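You operate a simulated robot arm through the tools that you are given. There is no shell and no other tool. Be economical: measure what you need, move in short steps, check, and stop when the job is done.

You run a simulated robot arm. Do the job below in one go: nothing can be reset, and whatever is moved stays where it is left.

Task
Raise the leaf, bolt it, wipe off the dust and stand the jug on it.
Fine: the yellow pad wipes and goes back on the table. Set down upright: white jug. What is to be rubbed or washed off counts as gone when no trace of it is left.

The check looks at the end state, three seconds after you hand in, the way a careful person would. Anything else that was tipped, shoved, dropped, spilled or broken makes it a failure.

Robot
A 6-joint arm with a two-finger parallel gripper, fixed in place. Base frame: the origin is at the foot of the arm, x ahead of it, y to its left, z up. Readings come in m, degrees, newtons and seconds.
With the tool pointing down near the work surface it reaches from about 0.16 to 0.74 m from the base axis. Its first joint turns from -166.0 to 166.0 degrees. Payload 3.91 kg.
Tool frame: the origin (TCP) lies between the finger pads and is the grasp point; the fingertips stand 0.03 m ahead of it; z points along the fingers, y is the line along which they close. The gripper opens to 0.11 m. The fingers are 0.02 m wide and 0.01 m thick; the gripper's body (0.048 by 0.112 m) begins 0.055 m behind the TCP.
Orientation is that of the tool frame in the base frame, as a unit quaternion [x, y, z, w]. With the fingers straight down and closing along the base's y, the tool's x points along the base's -x, its y along +y and its z along -z.

Tools
- The arm moves only by the tool step_arm. Its argument "targets" is a list of rows, each a list of 3 entries, a list of its own where there are three numbers: the shift along the tool's x, y, z in m, then the turn, a rotation vector about the tool's x, y, z in degrees, then the closure, from 0 (fully open) to 1 (shut). In form: [[[tx, ty, tz], [rx, ry, rz], gripper], ...]. A call has 1 to 8 rows; each row is the pose to reach, as a shift and turn from the pose commanded when the call began, along the tool's axes at that moment. A row lasts 0.2 s, in which the tool goes at most 0.05 m and 8.6 degrees; a call with a longer step from one row to the next is refused whole, and so is a gripper value outside its range. A pose out of reach is approached as far as the arm can. The call stops where the force on the tool passes 40 N (or 10 N more than at its start, if that is more) or the arm is blocked; 0.2 s more then pass. Each finger travels about 0.045 m/s and halts on what it meets, pressing with about 23 N; the grip force reading is that of the motor and also rises with nothing between the fingers. The clock runs only during rows and for 0.2 s after the last one: add rows that repeat a pose to give the fingers time. The reply holds the time, the measured pose of the TCP, the force on the tool along the base axes, the opening and the grip force, in the units named above and with some noise, with the torque about the TCP (base axes, N m) and any sound that the robot's microphone picked up, and new pictures: "show" is both (left out), scene, wrist or none.
- Cameras (640 x 400 px; columns grow to the right, rows downward): "scene" is fixed at [0.2203, -0.5025, 1.2455]; the picture's right is [0.88, -0.47, 0.00], its down [-0.29, -0.56, -0.78] and it looks along [0.36, 0.69, -0.63] (base axes); focal length 255 px, centre (320, 200). "wrist" rides on the gripper at [0.071, 0.022, -0.107] in the tool frame; the picture's right is [-0.29, 0.96, 0.00], its down [-0.76, -0.23, -0.61] and it looks along [-0.58, -0.18, 0.79] (tool axes); focal length 243 px, centre (320, 200). There is no depth. A picture from a camera that has moved, and an enlarged one, comes with that camera's place and axes in the base frame and with its lens.
- lift_body(by): slides the trunk up (or, below 0, down) by that many m; the arm rides with it, the base frame stays. It gives what a move gives, with no picture.
- zoom(camera, box): a new picture of the part [left, top, right, bottom] of that camera's present view, enlarged. The clock stands still meanwhile.
- job_done(): hands the job in; it is judged then, once.

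Work in short steps. Places have to be worked out from the pictures, the camera data and where the tool is seen: move nearer, look again, correct. Check each grasp and each placing, and mend what went wrong. You have 120 turns and 200 pictures in all, those below and enlarged ones among them. Open the gripper and draw the arm clear of the work before you hand the job in, unless the task says otherwise; then end with one line.

The tools are called after "Emit:" as a command line: name --argument value ..., lists and objects as JSON in quotes. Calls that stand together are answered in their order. step_arm: Moves the arm, as the interface text tells. Its arguments: {"type":"object","properties":{"targets":{"type":"array","items":{"type":"array"}},"show":{"type":"string","enum":["both","scene","wrist","none"]}},"required":["targets"]} The other tools are called the same way: lift_body (by) slides the trunk up or down; zoom (camera, box) takes an enlarged picture of a part of a camera's view; job_done () hands the job in.

At the start:

```text
time: 0.0
tcp_pos: [0.4387, 0.1081, 1.0725]
tool_rot: [0.0, 1.0, 0.001, 0.0]
wrist_force: [0.5, -0.4, 0.3]
moment: [-0.03, 0.05, 0.02]
opening: 0.1101
finger_force: 0.0
trunk travel left (down, up): [-0.4, 0.19]
```

scene: 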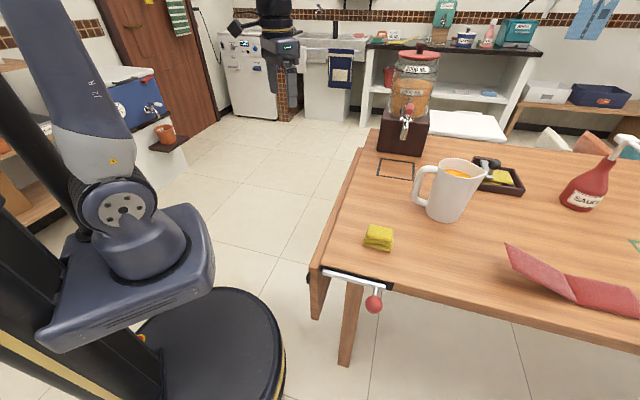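
wrist: 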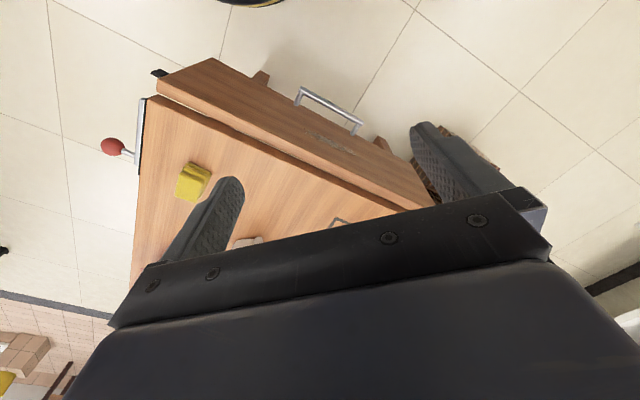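

I'll look closer at the leaf, its handle, and the bolt before moving. Triangulating the pad puts it near (0.547, -0.19, 0.777).

Emit:
zoom --camera "wrist" --box '[80, 40, 460, 280]'

Emit:
zoom --camera "scene" --box '[290, 210, 450, 330]'

Emit:
zoom --camera "scene" --box '[340, 100, 560, 240]'

```text
1.67 times, centred on (270, 160) of wrist
camera zoom: at [0.367, 0.1299, 1.1793], right [0.29, 0.96, 0.0], down [0.76, -0.23, 0.61], along [0.58, -0.18, -0.79], focal length 404 px, centre (403, 267)
```

zoom: 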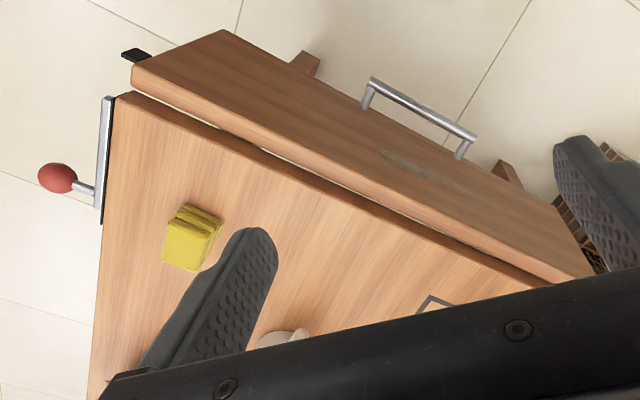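

```text
3.33 times, centred on (370, 270) of scene
camera zoom: at [0.2203, -0.5025, 1.2455], right [0.88, -0.47, 0.0], down [-0.29, -0.56, -0.78], along [0.36, 0.69, -0.63], focal length 850 px, centre (153, -33)
```

zoom: 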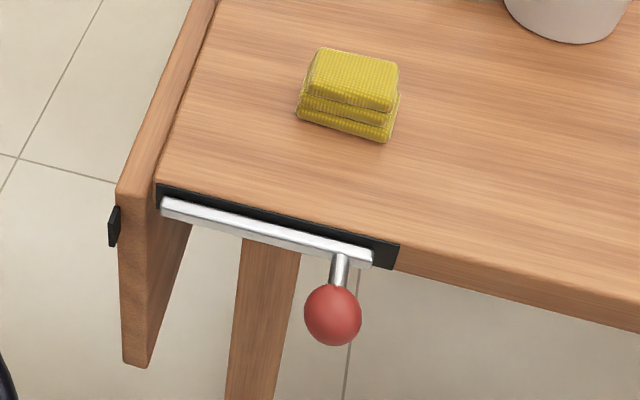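

```text
2.86 times, centred on (450, 170) of scene
camera zoom: at [0.2203, -0.5025, 1.2455], right [0.88, -0.47, 0.0], down [-0.29, -0.56, -0.78], along [0.36, 0.69, -0.63], focal length 728 px, centre (-51, 286)
```

zoom: 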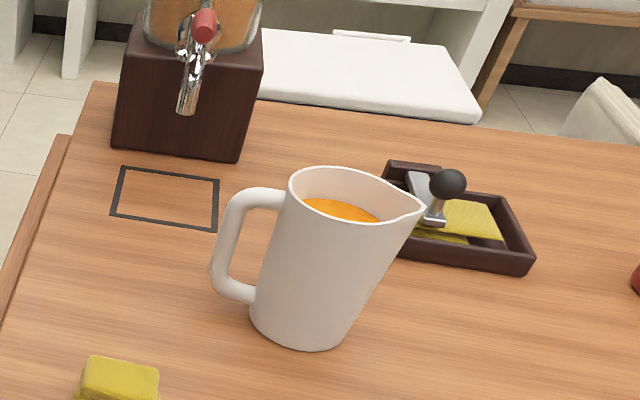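

The leaf hangs vertically with its hinge at about 45° in the base frame. The bar handle is on its outer face near the bottom, at roughly (0.56, 0.10, 0.52). I'll turn the tool to line up with it and back off for a better look.

Emit:
step_arm --targets '[[[0.007, 0.025, 0.01], [0, 0, -7.5], 0], [[0.014, 0.05, 0.02], [0, 0, -15], 0], [[0.021, 0.075, 0.03], [0, 0, -22.5], 0], [[0.028, 0.1, 0.045], [0, 0, -30], 0], [[0.035, 0.125, 0.06], [0, 0, -37.5], 0], [[0.04, 0.15, 0.07], [0, 0, -45], 0], [[0.04, 0.15, 0.07], [0, 0, -45], 0]]'

```text
time: 1.6
tcp_pos: [0.3974, 0.2573, 1.0023]
tool_rot: [-0.383, 0.924, 0.0, 0.0]
wrist_force: [0.8, -0.3, -0.5]
moment: [-0.02, 0.03, -0.02]
opening: 0.1105
finger_force: 0.2
trunk travel left (down, up): [-0.4, 0.19]
camera wrist: at [0.3314, 0.223, 1.1089], right [-0.47, 0.88, 0.0], down [0.7, 0.38, 0.61], along [0.54, 0.29, -0.79], focal length 243 px, centre (320, 200)
```

scene: 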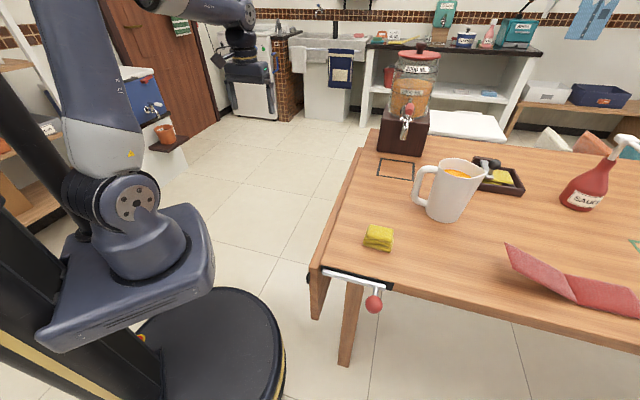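
wrist: 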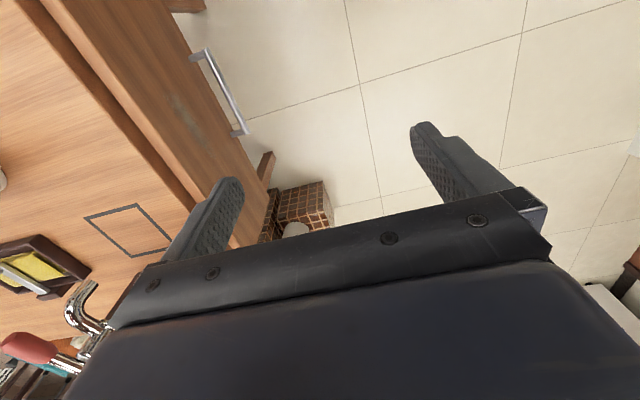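

The two views put the bar mid near (0.54, 0.11, 0.55–0.6). I'll descend outside the leaf, tilting the tool 45° toward it, and look again.

Emit:
step_arm --targets '[[[0, -0.006, 0.04], [6.4, 0, 0], 0], [[0, -0.012, 0.08], [12.8, 0, 0], 0], [[0, -0.018, 0.12], [19.3, 0, 0], 0], [[0, -0.024, 0.16], [25.7, 0, 0], 0], [[0, -0.03, 0.2], [32, 0, 0], 0], [[0, -0.036, 0.24], [38.5, 0, 0], 0], [[0, -0.042, 0.28], [45, 0, 0], 0], [[0, -0.042, 0.28], [45, 0, 0], 0]]'

```text
time: 3.4
tcp_pos: [0.4275, 0.2288, 0.7245]
tool_rot: [-0.353, 0.853, -0.355, 0.147]
wrist_force: [-0.7, 0.3, 0.3]
moment: [-0.01, 0.01, 0.0]
opening: 0.1099
finger_force: 0.1
trunk travel left (down, up): [-0.4, 0.19]
camera wrist: at [0.3132, 0.2436, 0.7842], right [-0.27, 0.68, -0.68], down [0.35, 0.73, 0.59], along [0.9, -0.07, -0.44], focal length 243 px, centre (320, 200)
```

scene: 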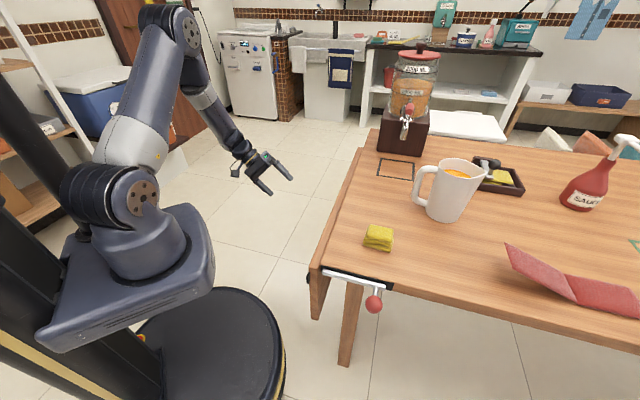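
wrist: 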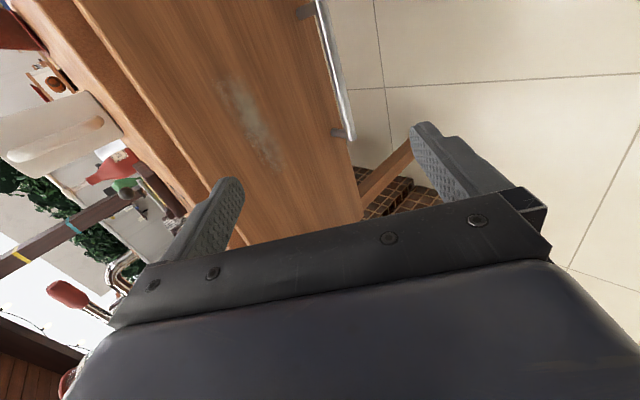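

Three rays agree: the bar runs from about (0.494, 0.035, 0.512) to (0.626, 0.175, 0.512), with its mid at (0.56, 0.105). I'll lower the trunk for a comfortable low reach, which also keeps the carriage clear of the leaf.

Emit:
lift_body --by -0.12

```text
time: 4.9
tcp_pos: [0.4283, 0.2286, 0.6043]
tool_rot: [-0.353, 0.854, -0.352, 0.146]
wrist_force: [-0.2, 0.6, -0.4]
moment: [-0.01, -0.02, -0.01]
opening: 0.1099
finger_force: 0.1
trunk travel left (down, up): [-0.28, 0.31]
```

Next I'll tilt to about 80° and come to 0.10 m in front of the bar.

Emit:
step_arm --targets '[[[0, -0.001, 0.02], [7, 0, 0], 0], [[-0.001, -0.002, 0.045], [14, 0, 0], 0], [[-0.002, -0.003, 0.07], [21, 0, 0], 0], [[-0.003, -0.004, 0.09], [28, 0, 0], 0], [[-0.0035, -0.0055, 0.1115], [35, 0, 0], 0], [[-0.0035, -0.0055, 0.1115], [35, 0, 0], 0]]'

```text
time: 6.3
tcp_pos: [0.4882, 0.1712, 0.5305]
tool_rot: [-0.293, 0.707, -0.594, 0.246]
wrist_force: [0.0, 0.6, -0.2]
moment: [-0.01, -0.01, 0.0]
opening: 0.1099
finger_force: 0.1
trunk travel left (down, up): [-0.28, 0.31]
camera wrist: at [0.3611, 0.1999, 0.5278], right [0.09, 0.32, -0.94], down [0.14, 0.93, 0.33], along [0.99, -0.16, 0.04], focal length 243 px, centre (320, 200)
```

scene: 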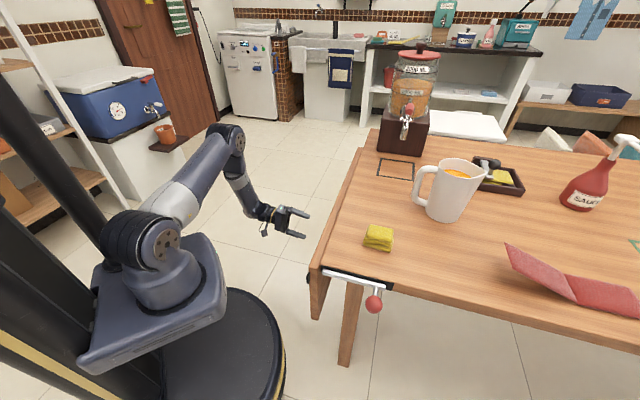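
wrist: 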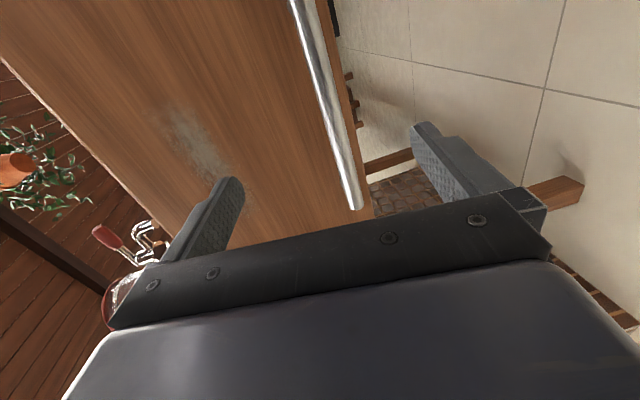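

The bar lies between the fingers, refined to z ≈ 0.506. I'll advance along the tool to grip depth.

Emit:
step_arm --targets '[[[-0.002, 0.003, 0.03], [0, 0, 0], 0], [[-0.004, 0.006, 0.06], [0, 0, 0], 0.3], [[-0.006, 0.0076, 0.086], [0, 0, 0], 0.5], [[-0.006, 0.0076, 0.086], [0, 0, 0], 0.5]]'

```text
time: 7.3
tcp_pos: [0.5522, 0.1194, 0.507]
tool_rot: [-0.293, 0.708, -0.594, 0.246]
wrist_force: [1.3, -0.1, -0.3]
moment: [0.01, 0.0, -0.01]
opening: 0.0551
finger_force: 0.0
trunk travel left (down, up): [-0.28, 0.31]
camera wrist: at [0.424, 0.1468, 0.5047], right [0.09, 0.32, -0.94], down [0.14, 0.93, 0.33], along [0.99, -0.16, 0.04], focal length 243 px, centre (320, 200)
```

scene: 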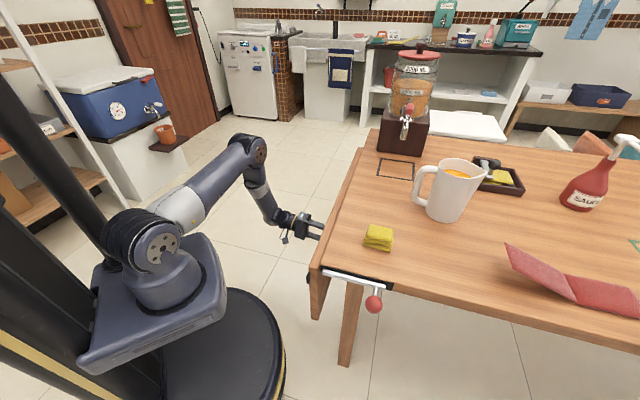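
wrist: 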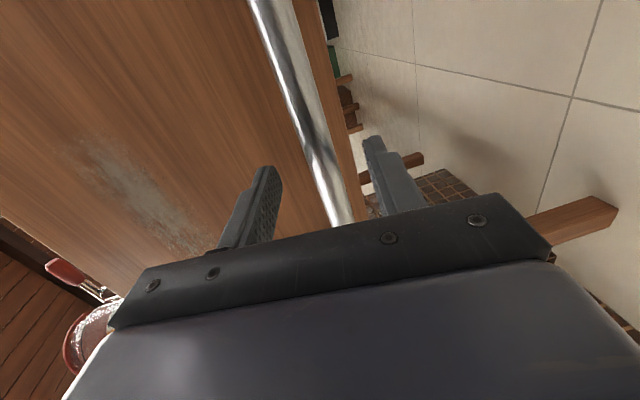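

The bar is between the fingers, so I'll close on it.

Emit:
step_arm --targets '[[[0, 0, 0], [0, 0, 0], 0.8], [[0, 0, 0], [0, 0, 0], 1], [[0, 0, 0], [0, 0, 0], 1], [[0, 0, 0], [0, 0, 0], 1], [[0, 0, 0], [0, 0, 0], 1]]' --show "wrist"

```text
time: 8.5
tcp_pos: [0.552, 0.1197, 0.5058]
tool_rot: [-0.295, 0.708, -0.594, 0.244]
wrist_force: [-4.7, 4.8, -25.2]
moment: [0.64, 0.17, 0.51]
opening: 0.0175
finger_force: 44.8
trunk travel left (down, up): [-0.28, 0.31]
camera wrist: at [0.4235, 0.1471, 0.5031], right [0.08, 0.32, -0.94], down [0.14, 0.93, 0.33], along [0.99, -0.16, 0.03], focal length 243 px, centre (320, 200)
```

wrist: 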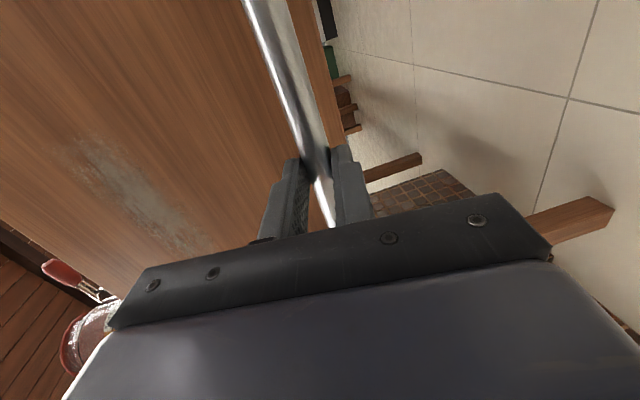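

The bar is gripped (opening 0.0175). Now I'll begin swinging the leaf about its hinge, estimated 0.07 m behind and 0.244 m above the TCP, in small steps.

Emit:
step_arm --targets '[[[0.0007, -0.001, -0.0219], [-4.5, 0, 0], 1], [[0.0013, -0.0065, -0.0435], [-9, 0, 0], 1], [[0.002, -0.0134, -0.0645], [-13.5, 0, 0], 1], [[0.0025, -0.0222, -0.0847], [-18, 0, 0], 1]]' --show "scene"

```text
time: 9.5
tcp_pos: [0.4993, 0.1712, 0.548]
tool_rot: [-0.325, 0.787, -0.483, 0.204]
wrist_force: [7.4, -5.5, 7.2]
moment: [-0.62, 0.26, -0.2]
opening: 0.0178
finger_force: 45.4
trunk travel left (down, up): [-0.28, 0.31]
stopped in row 4: the force on the tool passed its limit at 41 N (the readings are from after the stop); the commanded pose is now the measured one
```

scene: 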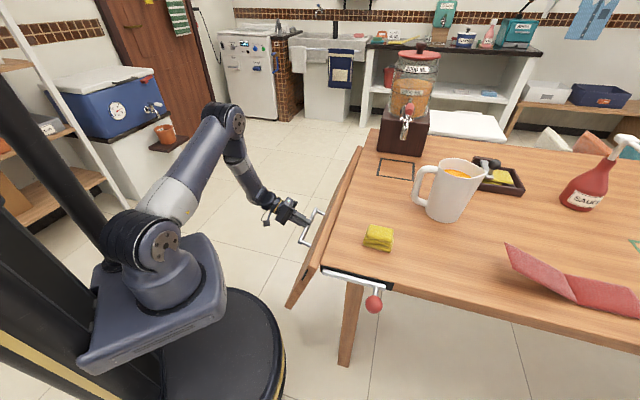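

The leaf is swinging; the arc fit gives radius about 0.256 and current arm angle about 39° from vertical. I'll continue.

Emit:
step_arm --targets '[[[0.0006, -0.0069, -0.0258], [-5.3, 0, 0], 1], [[0.0012, -0.0165, -0.0509], [-10.6, 0, 0], 1], [[0.0017, -0.0287, -0.0748], [-16, 0, 0], 1], [[0.002, -0.0433, -0.0972], [-21.3, 0, 0], 1]]' --show "scene"

```text
time: 10.5
tcp_pos: [0.4554, 0.2153, 0.628]
tool_rot: [-0.356, 0.859, -0.339, 0.145]
wrist_force: [13.6, -9.7, 3.7]
moment: [-0.44, -0.37, 0.37]
opening: 0.0179
finger_force: 44.6
trunk travel left (down, up): [-0.28, 0.31]
stopped in row 4: the force on the tool passed its limit at 43 N (the readings are from after the stop); the commanded pose is now the measured one
```

scene: 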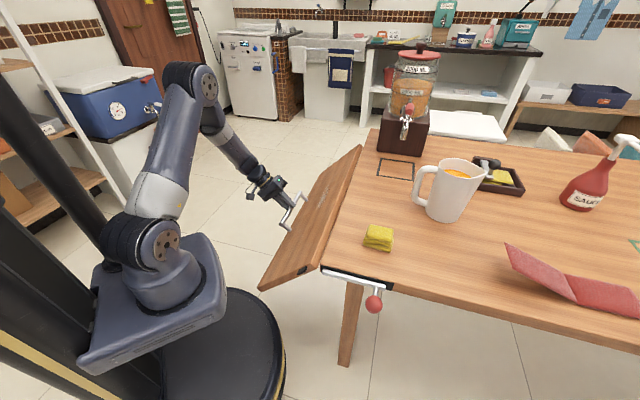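

Circle fit through the measured points: hinge at z ≈ 0.732, R = 0.240, now at about 45° of swing. I'll continue with the corrected arc.

Emit:
step_arm --targets '[[[0, -0.0088, -0.0236], [-6, 0, 0], 1], [[0, -0.0201, -0.046], [-12, 0, 0], 1], [[0, -0.0336, -0.0671], [-18, 0, 0], 1], [[0, -0.0493, -0.0868], [-24, 0, 0], 1]]' --show "scene"

```text
time: 11.5
tcp_pos: [0.4383, 0.2324, 0.7244]
tool_rot: [-0.38, 0.91, -0.151, 0.07]
wrist_force: [30.4, -7.5, -10.5]
moment: [0.42, -1.34, 0.35]
opening: 0.0177
finger_force: 45.1
trunk travel left (down, up): [-0.28, 0.31]
```

scene: 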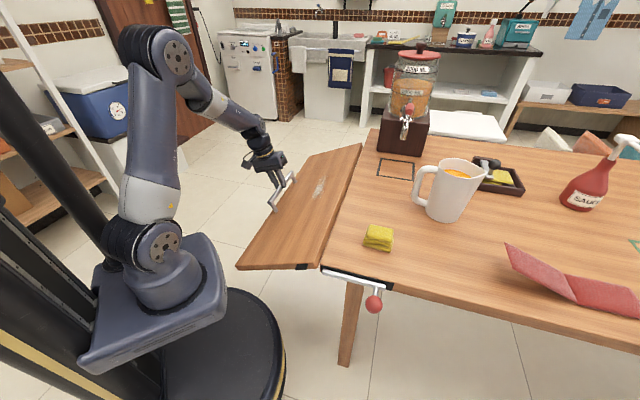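

About 69° up. There is some outward strain, so I'll trim the radius slightly and finish the swing, stopping just short of level.

Emit:
step_arm --targets '[[[-0.003, -0.0142, -0.0266], [-7.2, 0, 0], 1], [[-0.003, -0.0283, -0.0528], [-14.4, 0, 0], 1], [[-0.003, -0.0387, -0.0683], [-18.8, 0, 0], 1]]'

```text
time: 12.3
tcp_pos: [0.4447, 0.224, 0.8012]
tool_rot: [-0.385, 0.923, 0.001, 0.002]
wrist_force: [-25.2, 16.3, -13.6]
moment: [0.8, 0.41, -0.28]
opening: 0.0177
finger_force: 44.9
trunk travel left (down, up): [-0.28, 0.31]
camera wrist: at [0.3796, 0.1897, 0.9081], right [-0.48, 0.88, 0.0], down [0.7, 0.38, 0.61], along [0.54, 0.29, -0.79], focal length 243 px, centre (320, 200)
```

scene: 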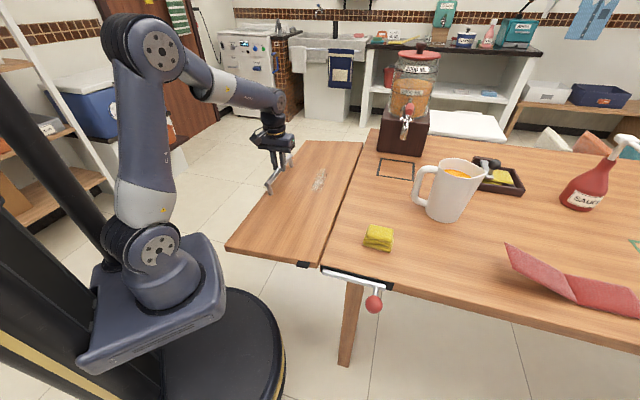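
wrist: 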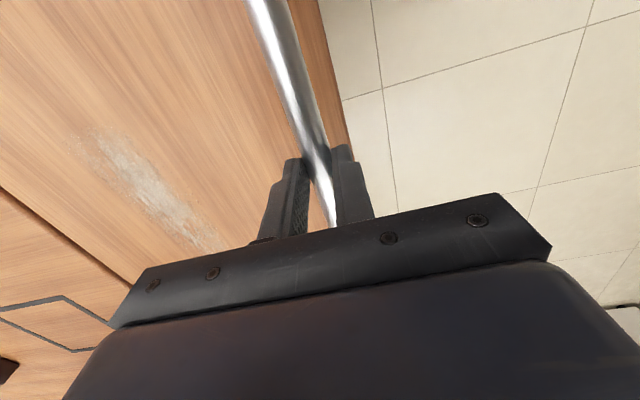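

The leaf is almost level. I'll check the end gap and catch alignment before lifting the last bit.

Emit:
zoom --camera "scene" --box '[220, 200, 420, 325]'

```text
3.20 times, centred on (320, 262) of scene
camera zoom: at [0.2203, -0.5025, 1.2455], right [0.88, -0.47, 0.0], down [-0.29, -0.56, -0.78], along [0.36, 0.69, -0.63], focal length 816 px, centre (320, 0)
```

zoom: 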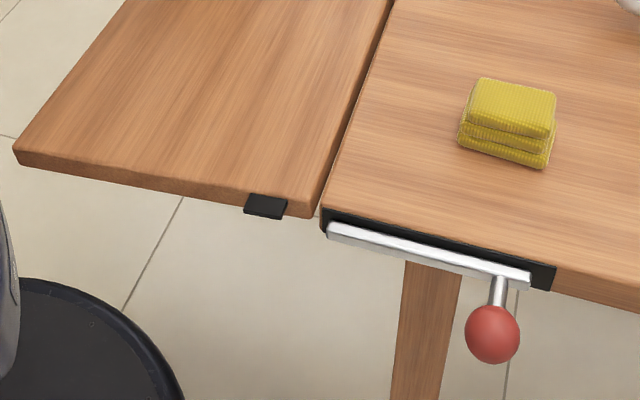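

It still droops a few degrees. I'll ease outward and lift in small steps.

Emit:
step_arm --targets '[[[0, 0.003, -0.005], [-1.5, 0, 0], 1], [[0, 0.003, -0.01], [-3, 0, 0], 1], [[0, 0.002, -0.014], [-4, 0, 0], 1]]' --show "none"

Emit:
zoom --camera "scene" --box '[220, 200, 420, 325]'

```text
time: 13.1
tcp_pos: [0.4485, 0.2208, 0.8162]
tool_rot: [-0.384, 0.923, 0.029, -0.009]
wrist_force: [-0.2, -14.1, -10.6]
moment: [-1.1, 0.84, -0.26]
opening: 0.0174
finger_force: 44.6
trunk travel left (down, up): [-0.28, 0.31]
```

```text
3.20 times, centred on (320, 262) of scene
camera zoom: at [0.2203, -0.5025, 1.2455], right [0.88, -0.47, 0.0], down [-0.29, -0.56, -0.78], along [0.36, 0.69, -0.63], focal length 816 px, centre (320, 0)
```

zoom: 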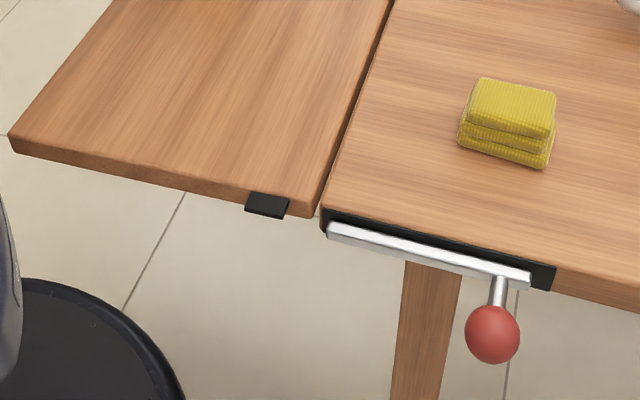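

Still slightly low; I'll lift a little more, watching for a stop.

Emit:
step_arm --targets '[[[0, 0, -0.005], [-1.2, 0, 0], 1], [[0, -0.002, -0.01], [-2.4, 0, 0], 1], [[0, -0.004, -0.015], [-3.6, 0, 0], 1]]' --show "none"

Emit:
zoom --camera "scene" --box '[220, 200, 420, 325]'

```text
time: 13.9
tcp_pos: [0.4515, 0.2172, 0.828]
tool_rot: [-0.385, 0.921, 0.059, -0.021]
wrist_force: [8.3, -26.6, -26.0]
moment: [-0.05, -0.91, -0.46]
opening: 0.0177
finger_force: 45.0
trunk travel left (down, up): [-0.28, 0.31]
```

```text
3.20 times, centred on (320, 262) of scene
camera zoom: at [0.2203, -0.5025, 1.2455], right [0.88, -0.47, 0.0], down [-0.29, -0.56, -0.78], along [0.36, 0.69, -0.63], focal length 816 px, centre (320, 0)
```

zoom: 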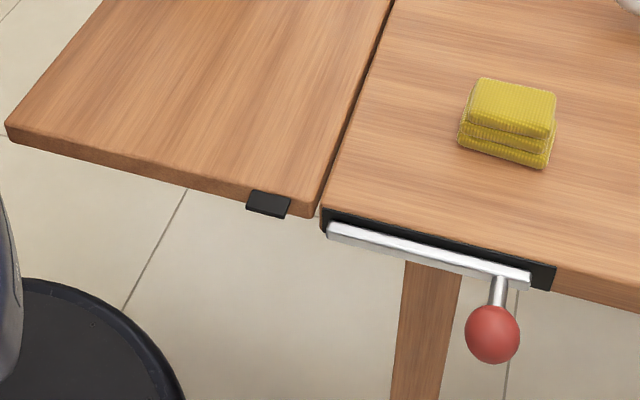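

The leaf edge is now parallel to the bolt rail, and the downward force rises, so it's at its stop. I'll open the fingers in place and see if it stays up.

Emit:
step_arm --targets '[[[0, 0, 0], [0, 0, 0], 0.75], [[0, 0, 0], [0, 0, 0], 0.65], [[0, 0, 0], [0, 0, 0], 0.55], [[0, 0, 0], [0, 0, 0], 0.55]]' --show "wrist"

Emit:
zoom --camera "scene" --box '[220, 200, 420, 325]'

```text
time: 14.9
tcp_pos: [0.4487, 0.2203, 0.831]
tool_rot: [-0.384, 0.921, 0.061, -0.021]
wrist_force: [0.2, 0.2, 0.0]
moment: [-0.03, -0.03, 0.0]
opening: 0.0495
finger_force: 0.1
trunk travel left (down, up): [-0.28, 0.31]
camera wrist: at [0.3937, 0.1753, 0.9381], right [-0.47, 0.87, 0.12], down [0.75, 0.32, 0.58], along [0.47, 0.37, -0.8], focal length 243 px, centre (320, 200)
```

wrist: 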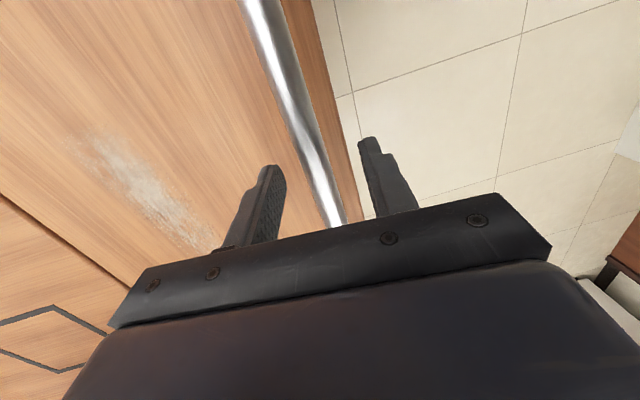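

```text
3.20 times, centred on (320, 262) of scene
camera zoom: at [0.2203, -0.5025, 1.2455], right [0.88, -0.47, 0.0], down [-0.29, -0.56, -0.78], along [0.36, 0.69, -0.63], focal length 816 px, centre (320, 0)
```

zoom: 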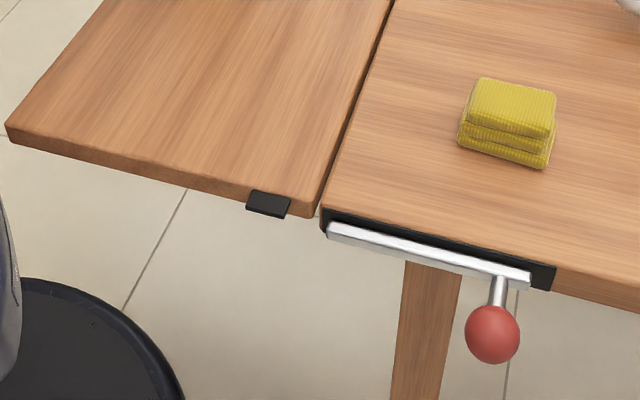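

The leaf holds by itself. I'll back straight off the handle and level the tool; the bolt's red knob works out to about (0.443, -0.314, 0.748).

Emit:
step_arm --targets '[[[0, 0, -0.03], [0, 0, 0], 0.5], [[0, 0, -0.07], [2, 0, 0], 0.5], [[0, 0, -0.11], [7.4, 0, 0], 0.5], [[0, 0, -0.13], [7.4, 0, 0], 0.5]]' --show "scene"

```text
time: 15.9
tcp_pos: [0.4612, 0.2096, 0.959]
tool_rot: [-0.384, 0.923, 0.0, 0.004]
wrist_force: [-0.1, 0.3, -0.7]
moment: [-0.02, -0.02, 0.01]
opening: 0.0553
finger_force: 0.0
trunk travel left (down, up): [-0.28, 0.31]
```

scene: 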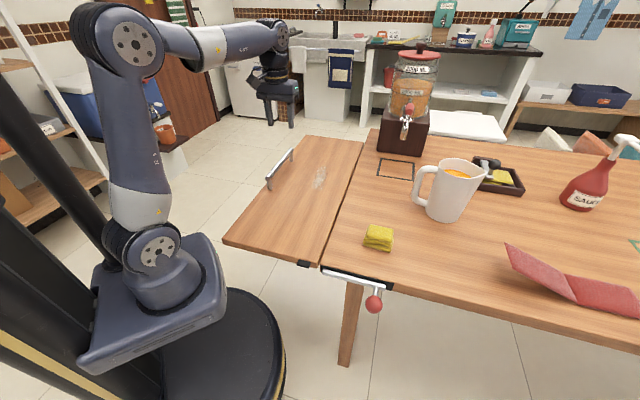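

Retreated clear, leaf still up. Now I'll travel toward the knob, keeping high.

Emit:
step_arm --targets '[[[0.034, -0.032, 0], [0, 0, 0], 0.5], [[0.068, -0.064, 0], [0, 0, 0], 0.5], [[0.102, -0.096, 0], [0, 0, 0], 0.5], [[0.136, -0.128, 0], [0, 0, 0], 0.5], [[0.17, -0.16, 0], [0, 0, 0], 0.5], [[0.204, -0.192, 0], [0, 0, 0], 0.5], [[0.238, -0.224, 0], [0, 0, 0], 0.5], [[0.272, -0.256, 0], [0, 0, 0], 0.5]]' --show "none"

Emit:
step_arm --targets '[[[0.034, -0.032, 0.01], [0, 0, 0], 0.5], [[0.068, -0.064, 0.03], [0, 0, 0], 0.5], [[0.1, -0.09, 0.05], [0, 0, 0], 0.5], [[0.112, -0.102, 0.059], [0, 0, 0], 0.5], [[0.112, -0.102, 0.059], [0, 0, 0], 0.5]]'

```text
time: 17.7
tcp_pos: [0.4526, -0.1655, 0.9563]
tool_rot: [-0.385, 0.923, 0.0, 0.005]
wrist_force: [-0.3, 0.4, 0.1]
moment: [-0.04, -0.02, 0.03]
opening: 0.0549
finger_force: 0.0
trunk travel left (down, up): [-0.28, 0.31]
```

```text
refused: row 2 steps farther than a row can; nothing moved
```

Emit:
step_arm --targets '[[[0.03, -0.028, 0.01], [0, 0, 0], 0.5], [[0.06, -0.056, 0.025], [0, 0, 0], 0.5], [[0.09, -0.082, 0.042], [0, 0, 0], 0.5], [[0.112, -0.102, 0.056], [0, 0, 0], 0.5], [[0.112, -0.102, 0.056], [0, 0, 0], 0.5]]'

```text
time: 18.9
tcp_pos: [0.4447, -0.3157, 0.9]
tool_rot: [-0.384, 0.923, 0.0, 0.005]
wrist_force: [-0.4, -0.3, 0.1]
moment: [0.01, -0.03, -0.01]
opening: 0.055
finger_force: 0.1
trunk travel left (down, up): [-0.28, 0.31]
camera wrist: at [0.3775, -0.3507, 1.0051], right [-0.48, 0.88, 0.0], down [0.69, 0.37, 0.62], along [0.54, 0.29, -0.79], focal length 243 px, centre (320, 200)
```

scene: 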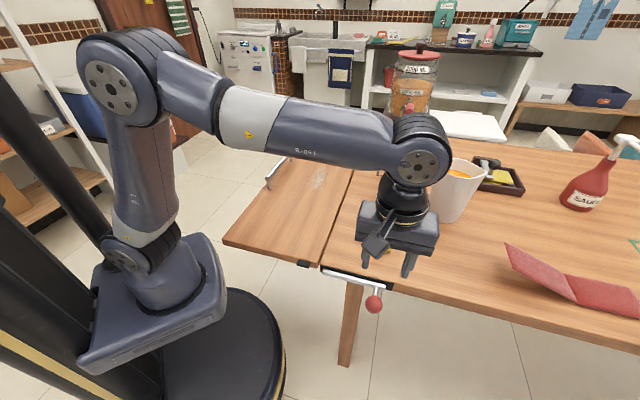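
wrist: 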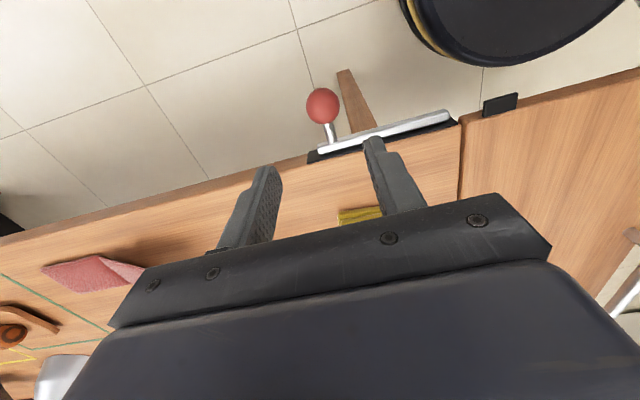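

The knob estimate is confirmed at (0.444, -0.313, 0.748), right under the tool. I'll descend with the fingers straddling it.

Emit:
step_arm --targets '[[[0, 0, 0.04], [0, 0, 0], 0.35], [[0, 0, 0.08], [0, 0, 0], 0.35], [[0, 0, 0.12], [0, 0, 0], 0.35], [[0, 0, 0.148], [0, 0, 0], 0.35], [[0, 0, 0.148], [0, 0, 0], 0.35]]'

```text
time: 20.1
tcp_pos: [0.4459, -0.3149, 0.7497]
tool_rot: [-0.384, 0.923, 0.0, 0.004]
wrist_force: [0.5, -0.4, -0.4]
moment: [0.02, 0.02, 0.01]
opening: 0.0717
finger_force: 0.1
trunk travel left (down, up): [-0.28, 0.31]
camera wrist: at [0.3783, -0.3504, 0.8566], right [-0.48, 0.88, 0.0], down [0.69, 0.37, 0.62], along [0.54, 0.29, -0.79], focal length 243 px, centre (320, 200)
```

scene: 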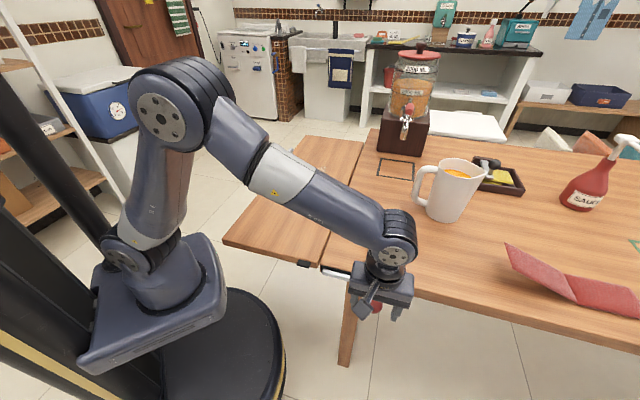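
wrist: 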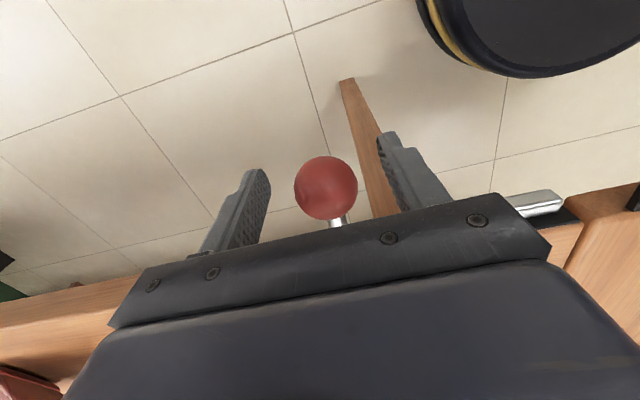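

The knob is between the fingers. I'll close loosely around it and slide toward the leaf (tool +y).

Emit:
step_arm --targets '[[[0, 0, 0], [0, 0, 0], 0.6], [[0, 0, 0], [0, 0, 0], 0.6], [[0, 0.015, 0], [0, 0, 0], 0.6], [[0, 0.03, 0], [0, 0, 0], 0.6], [[0, 0.045, 0], [0, 0, 0], 0.6], [[0, 0.06, 0], [0, 0, 0], 0.6], [[0, 0.06, 0], [0, 0, 0], 0.6]]'

Emit:
zoom --camera "scene" --box '[220, 200, 420, 325]'

```text
time: 21.7
tcp_pos: [0.4049, -0.2727, 0.7515]
tool_rot: [-0.385, 0.923, 0.001, 0.004]
wrist_force: [0.3, -0.5, 0.6]
moment: [-0.01, 0.01, 0.0]
opening: 0.044
finger_force: 0.1
trunk travel left (down, up): [-0.28, 0.31]
camera wrist: at [0.338, -0.3077, 0.8576], right [-0.48, 0.88, 0.0], down [0.69, 0.37, 0.62], along [0.54, 0.29, -0.79], focal length 243 px, centre (320, 200)
```

scene: 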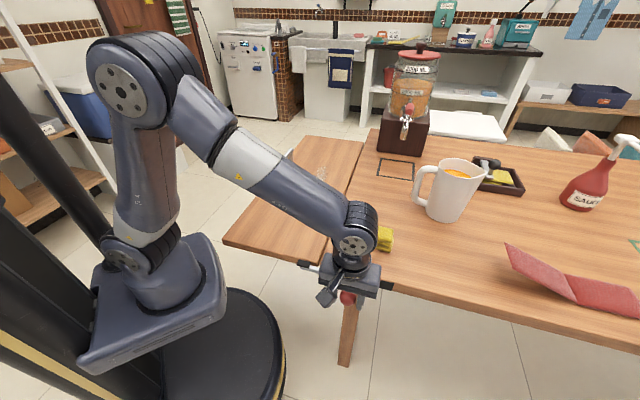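
wrist: 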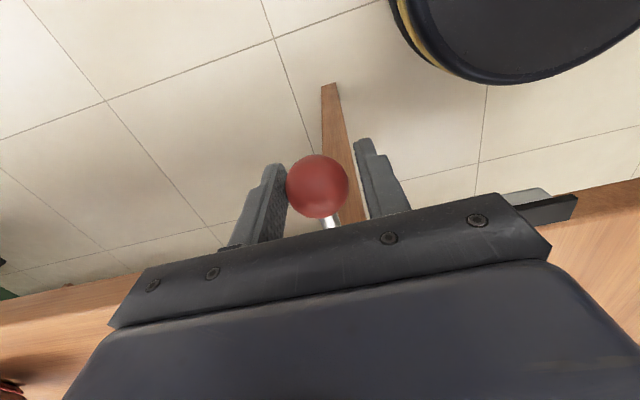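

```text
3.20 times, centred on (320, 262) of scene
camera zoom: at [0.2203, -0.5025, 1.2455], right [0.88, -0.47, 0.0], down [-0.29, -0.56, -0.78], along [0.36, 0.69, -0.63], focal length 816 px, centre (320, 0)
```

zoom: 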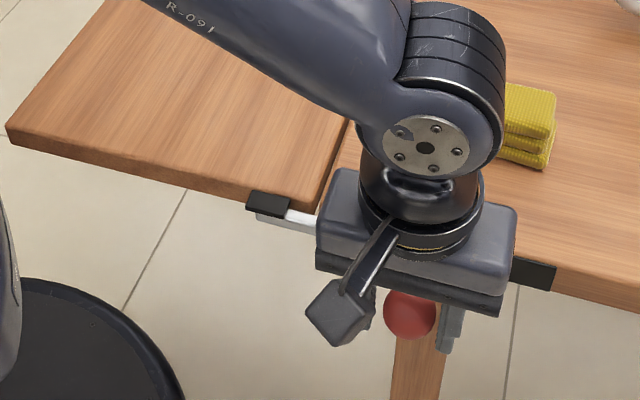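

The bolt is sliding into the catch. I'll push on to its end stop.

Emit:
step_arm --targets '[[[0, 0.012, 0], [0, 0, 0], 0.6], [[0, 0.024, 0], [0, 0, 0], 0.6], [[0, 0.036, 0], [0, 0, 0], 0.6], [[0, 0.045, 0], [0, 0, 0], 0.6]]' --show "wrist"

Emit:
zoom --camera "scene" --box '[220, 200, 420, 325]'

```text
time: 22.6
tcp_pos: [0.3856, -0.2547, 0.7554]
tool_rot: [-0.385, 0.923, -0.011, 0.011]
wrist_force: [22.8, -23.1, -7.1]
moment: [0.06, -0.12, -0.07]
opening: 0.0596
finger_force: 15.3
trunk travel left (down, up): [-0.28, 0.31]
stopped in row 4: the force on the tool passed its limit at 44 N (the readings are from after the stop); the commanded pose is now the measured one
camera wrist: at [0.3174, -0.2881, 0.8592], right [-0.47, 0.88, -0.02], down [0.68, 0.38, 0.62], along [0.56, 0.28, -0.78], focal length 243 px, centre (320, 200)
```

wrist: 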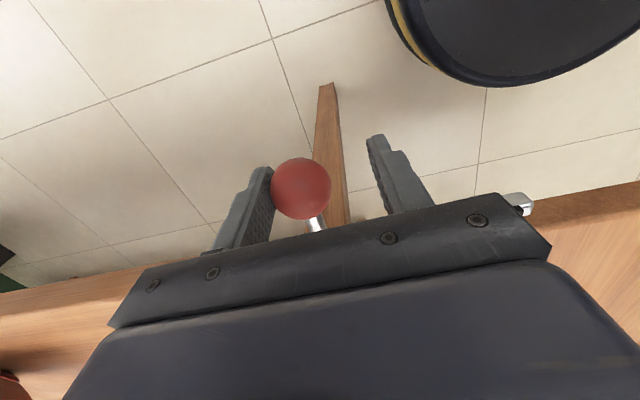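

```text
3.20 times, centred on (320, 262) of scene
camera zoom: at [0.2203, -0.5025, 1.2455], right [0.88, -0.47, 0.0], down [-0.29, -0.56, -0.78], along [0.36, 0.69, -0.63], focal length 816 px, centre (320, 0)
```

zoom: 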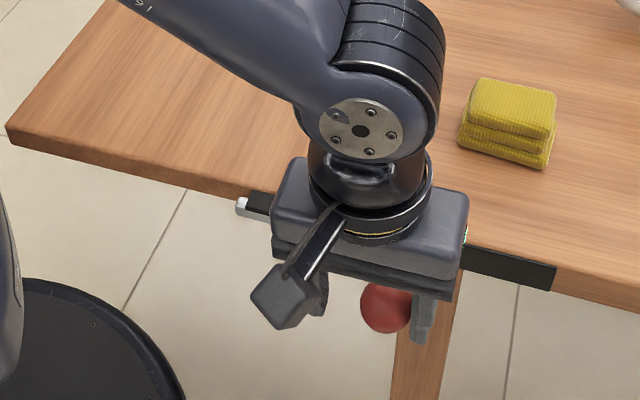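

The bolt is fully through the catch and a green marker shows on the rail. I'll back off the knob and rise.

Emit:
step_arm --targets '[[[0, -0.006, 0], [0, 0, 0], 0.45], [[0, -0.006, 0], [0, 0, 0], 0.4], [[0, -0.006, -0.04], [-0.5, 0, 0], 0.4], [[0, -0.006, -0.08], [-1, 0, 0], 0.4], [[0, -0.006, -0.12], [-1, 0, 0], 0.2]]'

Emit:
zoom --camera "scene" --box '[220, 200, 420, 325]'

```text
time: 23.8
tcp_pos: [0.3844, -0.256, 0.8752]
tool_rot: [-0.384, 0.923, 0.002, 0.005]
wrist_force: [-0.4, 0.6, 0.3]
moment: [0.06, 0.03, 0.02]
opening: 0.0881
finger_force: 0.0
trunk travel left (down, up): [-0.28, 0.31]
camera wrist: at [0.3172, -0.2921, 0.981], right [-0.48, 0.88, 0.0], down [0.69, 0.37, 0.62], along [0.54, 0.29, -0.79], focal length 243 px, centre (320, 200)
```

scene: 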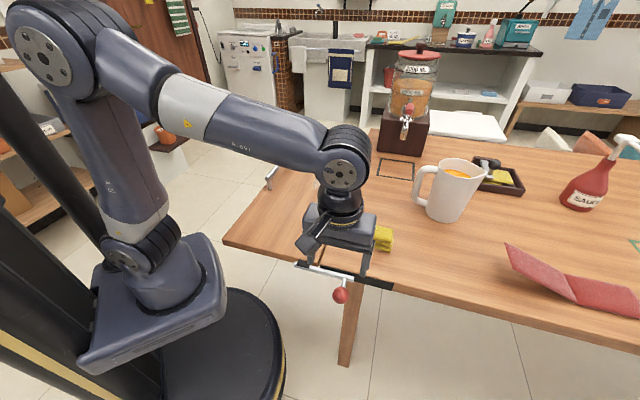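
wrist: 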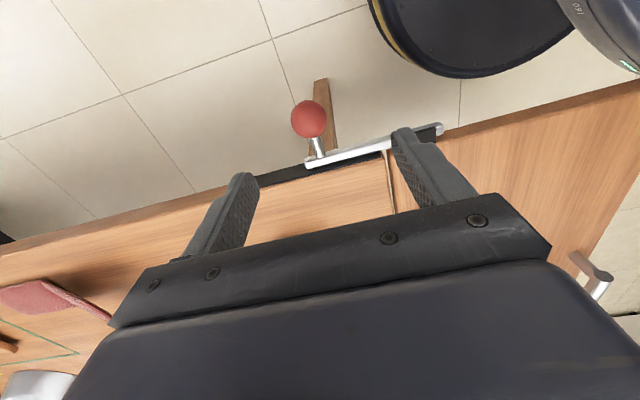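

```text
3.20 times, centred on (320, 262) of scene
camera zoom: at [0.2203, -0.5025, 1.2455], right [0.88, -0.47, 0.0], down [-0.29, -0.56, -0.78], along [0.36, 0.69, -0.63], focal length 816 px, centre (320, 0)
```

zoom: 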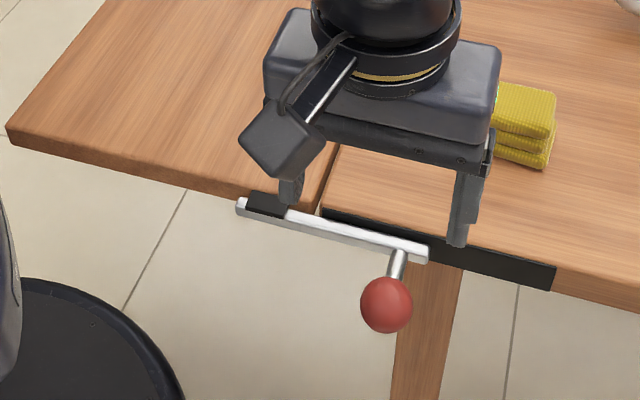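

Bolted. Next I'll move above the yellow pad, estimated centre (0.551, -0.183) and 0.064 long along the closing direction.

Emit:
step_arm --targets '[[[-0.034, -0.013, -0.015], [0, 0, 0], 0], [[-0.074, -0.028, -0.025], [0, 0, 0], 0], [[-0.114, -0.044, -0.025], [0, 0, 0], 0], [[-0.145, -0.057, -0.025], [0, 0, 0], 0], [[-0.17, -0.0665, -0.025], [0, 0, 0], 0], [[-0.17, -0.0665, -0.025], [0, 0, 0], 0]]'

```text
time: 25.2
tcp_pos: [0.5519, -0.1808, 0.8985]
tool_rot: [-0.384, 0.923, 0.001, 0.004]
wrist_force: [-0.9, -0.4, 0.3]
moment: [0.01, -0.01, 0.0]
opening: 0.1099
finger_force: 0.1
trunk travel left (down, up): [-0.28, 0.31]
camera wrist: at [0.486, -0.2156, 1.006], right [-0.48, 0.88, 0.0], down [0.69, 0.37, 0.62], along [0.54, 0.29, -0.79], focal length 243 px, centre (320, 200)
```

scene: 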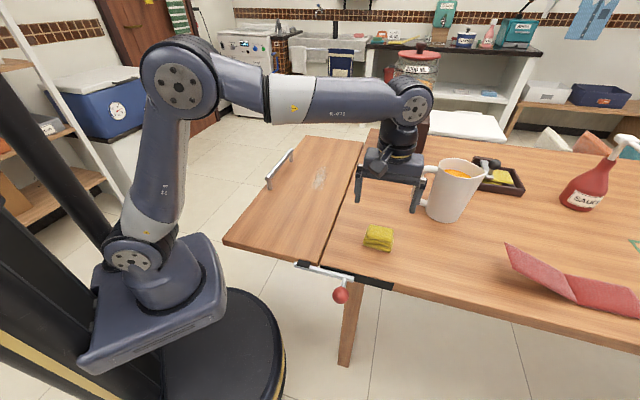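
wrist: 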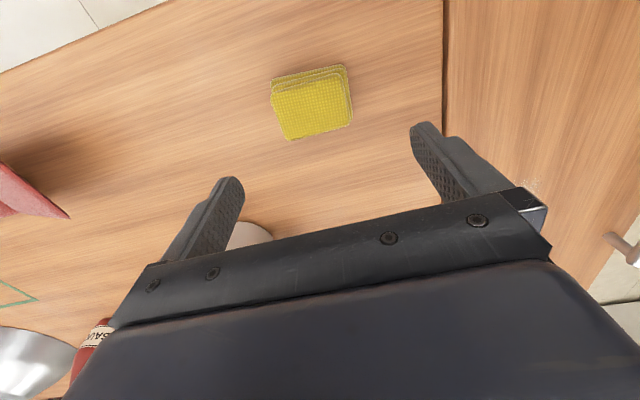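

The pad is confirmed at (0.547, -0.189) with its top around 0.79. I'll descend with open fingers, keeping the tips just above the table.

Emit:
step_arm --targets '[[[0.009, -0.002, 0.03], [0, 0, 0], 0], [[0.009, -0.002, 0.06], [0, 0, 0], 0], [[0.009, -0.002, 0.085], [0, 0, 0], 0], [[0.009, -0.002, 0.101], [0, 0, 0], 0], [[0.009, -0.002, 0.101], [0, 0, 0], 0]]'

```text
time: 26.4
tcp_pos: [0.5478, -0.1884, 0.7999]
tool_rot: [-0.385, 0.923, 0.002, 0.005]
wrist_force: [-0.4, -0.8, -1.1]
moment: [0.01, 0.0, -0.01]
opening: 0.1101
finger_force: 0.2
trunk travel left (down, up): [-0.28, 0.31]
camera wrist: at [0.4816, -0.2243, 0.9049], right [-0.48, 0.88, 0.0], down [0.69, 0.37, 0.62], along [0.54, 0.29, -0.79], focal length 243 px, centre (320, 200)
```

scene: 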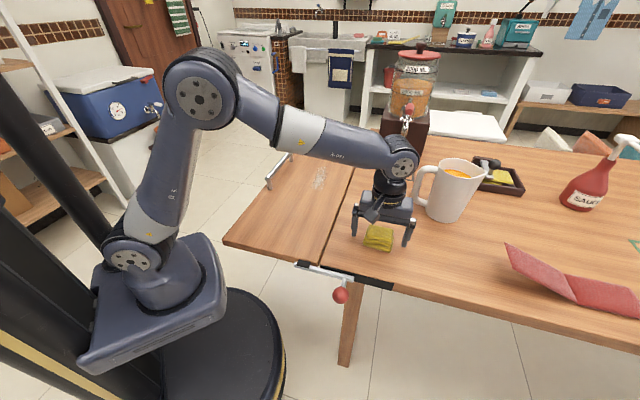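
wrist: 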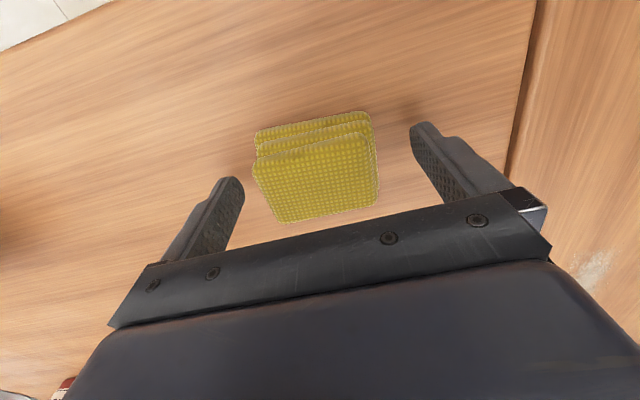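

Well centred. I'll lower 6 mm more and close on the pad.

Emit:
step_arm --targets '[[[0, 0, 0.006], [0, 0, 0], 0.2], [[0, 0, 0.006], [0, 0, 0], 0.5], [[0, 0, 0.006], [0, 0, 0], 0.8], [[0, 0, 0.006], [0, 0, 0], 1], [[0, 0, 0.006], [0, 0, 0], 1], [[0, 0, 0.006], [0, 0, 0], 1]]' --show "wrist"

```text
time: 27.8
tcp_pos: [0.5484, -0.1885, 0.7937]
tool_rot: [-0.384, 0.923, 0.002, 0.005]
wrist_force: [0.5, -0.4, 0.3]
moment: [0.02, 0.01, 0.0]
opening: 0.07
finger_force: 23.1
trunk travel left (down, up): [-0.28, 0.31]
camera wrist: at [0.4814, -0.2237, 0.8994], right [-0.48, 0.88, 0.0], down [0.69, 0.37, 0.62], along [0.54, 0.29, -0.79], focal length 243 px, centre (320, 200)
```

wrist: 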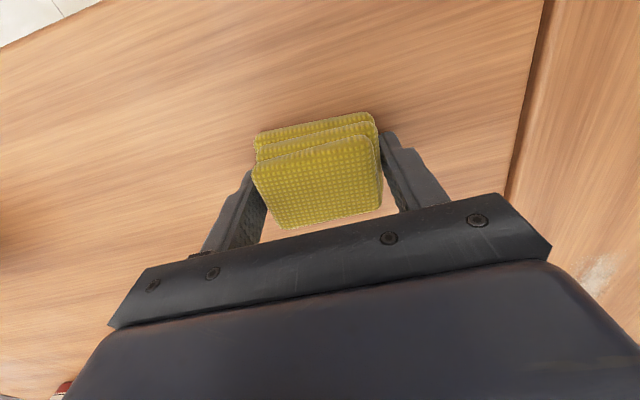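

Pad gripped (0.070). I'll lift and carry it to the near end of the dust for a view.

Emit:
step_arm --targets '[[[0, 0, -0.04], [0, 0, 0], 1], [[-0.005, 0.015, -0.08], [0, 0, 0], 1], [[-0.025, 0.055, -0.08], [0, 0, 0], 1], [[-0.046, 0.097, -0.08], [0, 0, 0], 1], [[-0.067, 0.139, -0.08], [0, 0, 0], 1], [[-0.088, 0.181, -0.08], [0, 0, 0], 1], [[-0.109, 0.222, -0.08], [0, 0, 0], 1], [[-0.117, 0.227, -0.08], [0, 0, 0], 1]]'

```text
time: 29.6
tcp_pos: [0.4673, 0.0555, 0.8756]
tool_rot: [-0.384, 0.923, 0.002, 0.004]
wrist_force: [0.1, 0.5, -0.1]
moment: [-0.01, 0.01, 0.0]
opening: 0.07
finger_force: 22.9
trunk travel left (down, up): [-0.28, 0.31]
camera wrist: at [0.4014, 0.0198, 0.981], right [-0.47, 0.88, 0.0], down [0.69, 0.37, 0.62], along [0.54, 0.29, -0.79], focal length 243 px, centre (320, 200)
```

scene: 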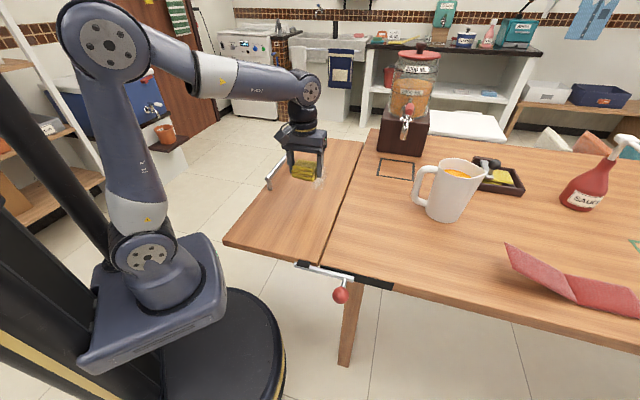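
wrist: 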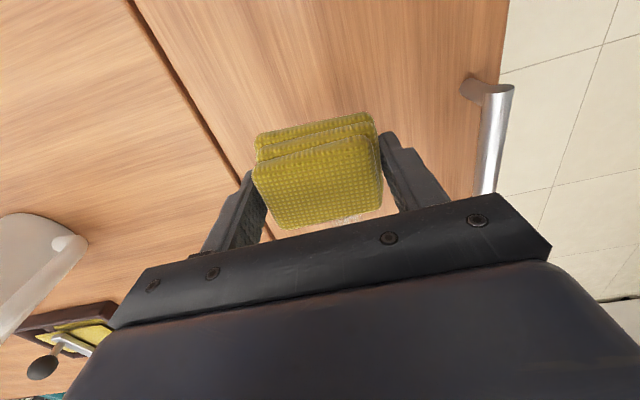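

The dust begins right under the pad and runs along the leaf, with its centreline matching the TCP. I'll descend gently to contact.

Emit:
step_arm --targets '[[[-0.015, 0, 0.035], [0, 0, 0], 1], [[-0.02, 0, 0.07], [0, 0, 0], 1], [[-0.02, 0, 0.078], [0, 0, 0], 1], [[-0.02, 0, 0.082], [0, 0, 0], 1]]' --show "wrist"

```text
time: 30.6
tcp_pos: [0.4821, 0.0699, 0.7934]
tool_rot: [-0.384, 0.923, 0.001, 0.005]
wrist_force: [-0.1, 0.7, -1.4]
moment: [0.01, -0.01, 0.01]
opening: 0.0702
finger_force: 22.5
trunk travel left (down, up): [-0.28, 0.31]
camera wrist: at [0.4164, 0.0338, 0.8993], right [-0.48, 0.88, 0.0], down [0.69, 0.37, 0.62], along [0.54, 0.29, -0.79], focal length 243 px, centre (320, 200)
```

wrist: 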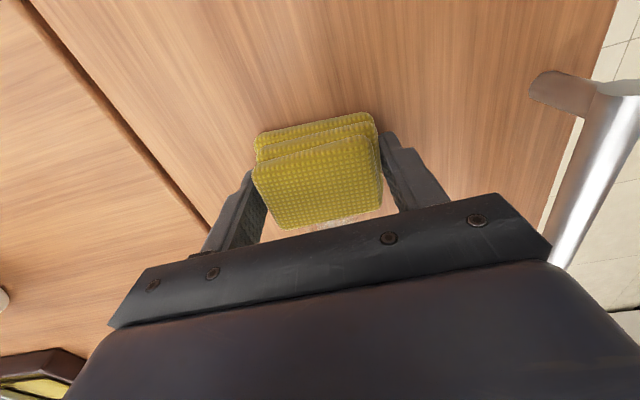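

No contact force yet; I'll lower a few mm more.

Emit:
step_arm --targets '[[[0, 0, 0.003], [0, 0, 0], 1], [[0, 0, 0.005], [0, 0, 0], 1]]' --show "none"

```text
time: 31.2
tcp_pos: [0.4829, 0.0701, 0.7903]
tool_rot: [-0.385, 0.923, 0.001, 0.008]
wrist_force: [-3.0, 1.1, 23.2]
moment: [-0.42, -0.33, -0.15]
opening: 0.0701
finger_force: 23.1
trunk travel left (down, up): [-0.28, 0.31]
```

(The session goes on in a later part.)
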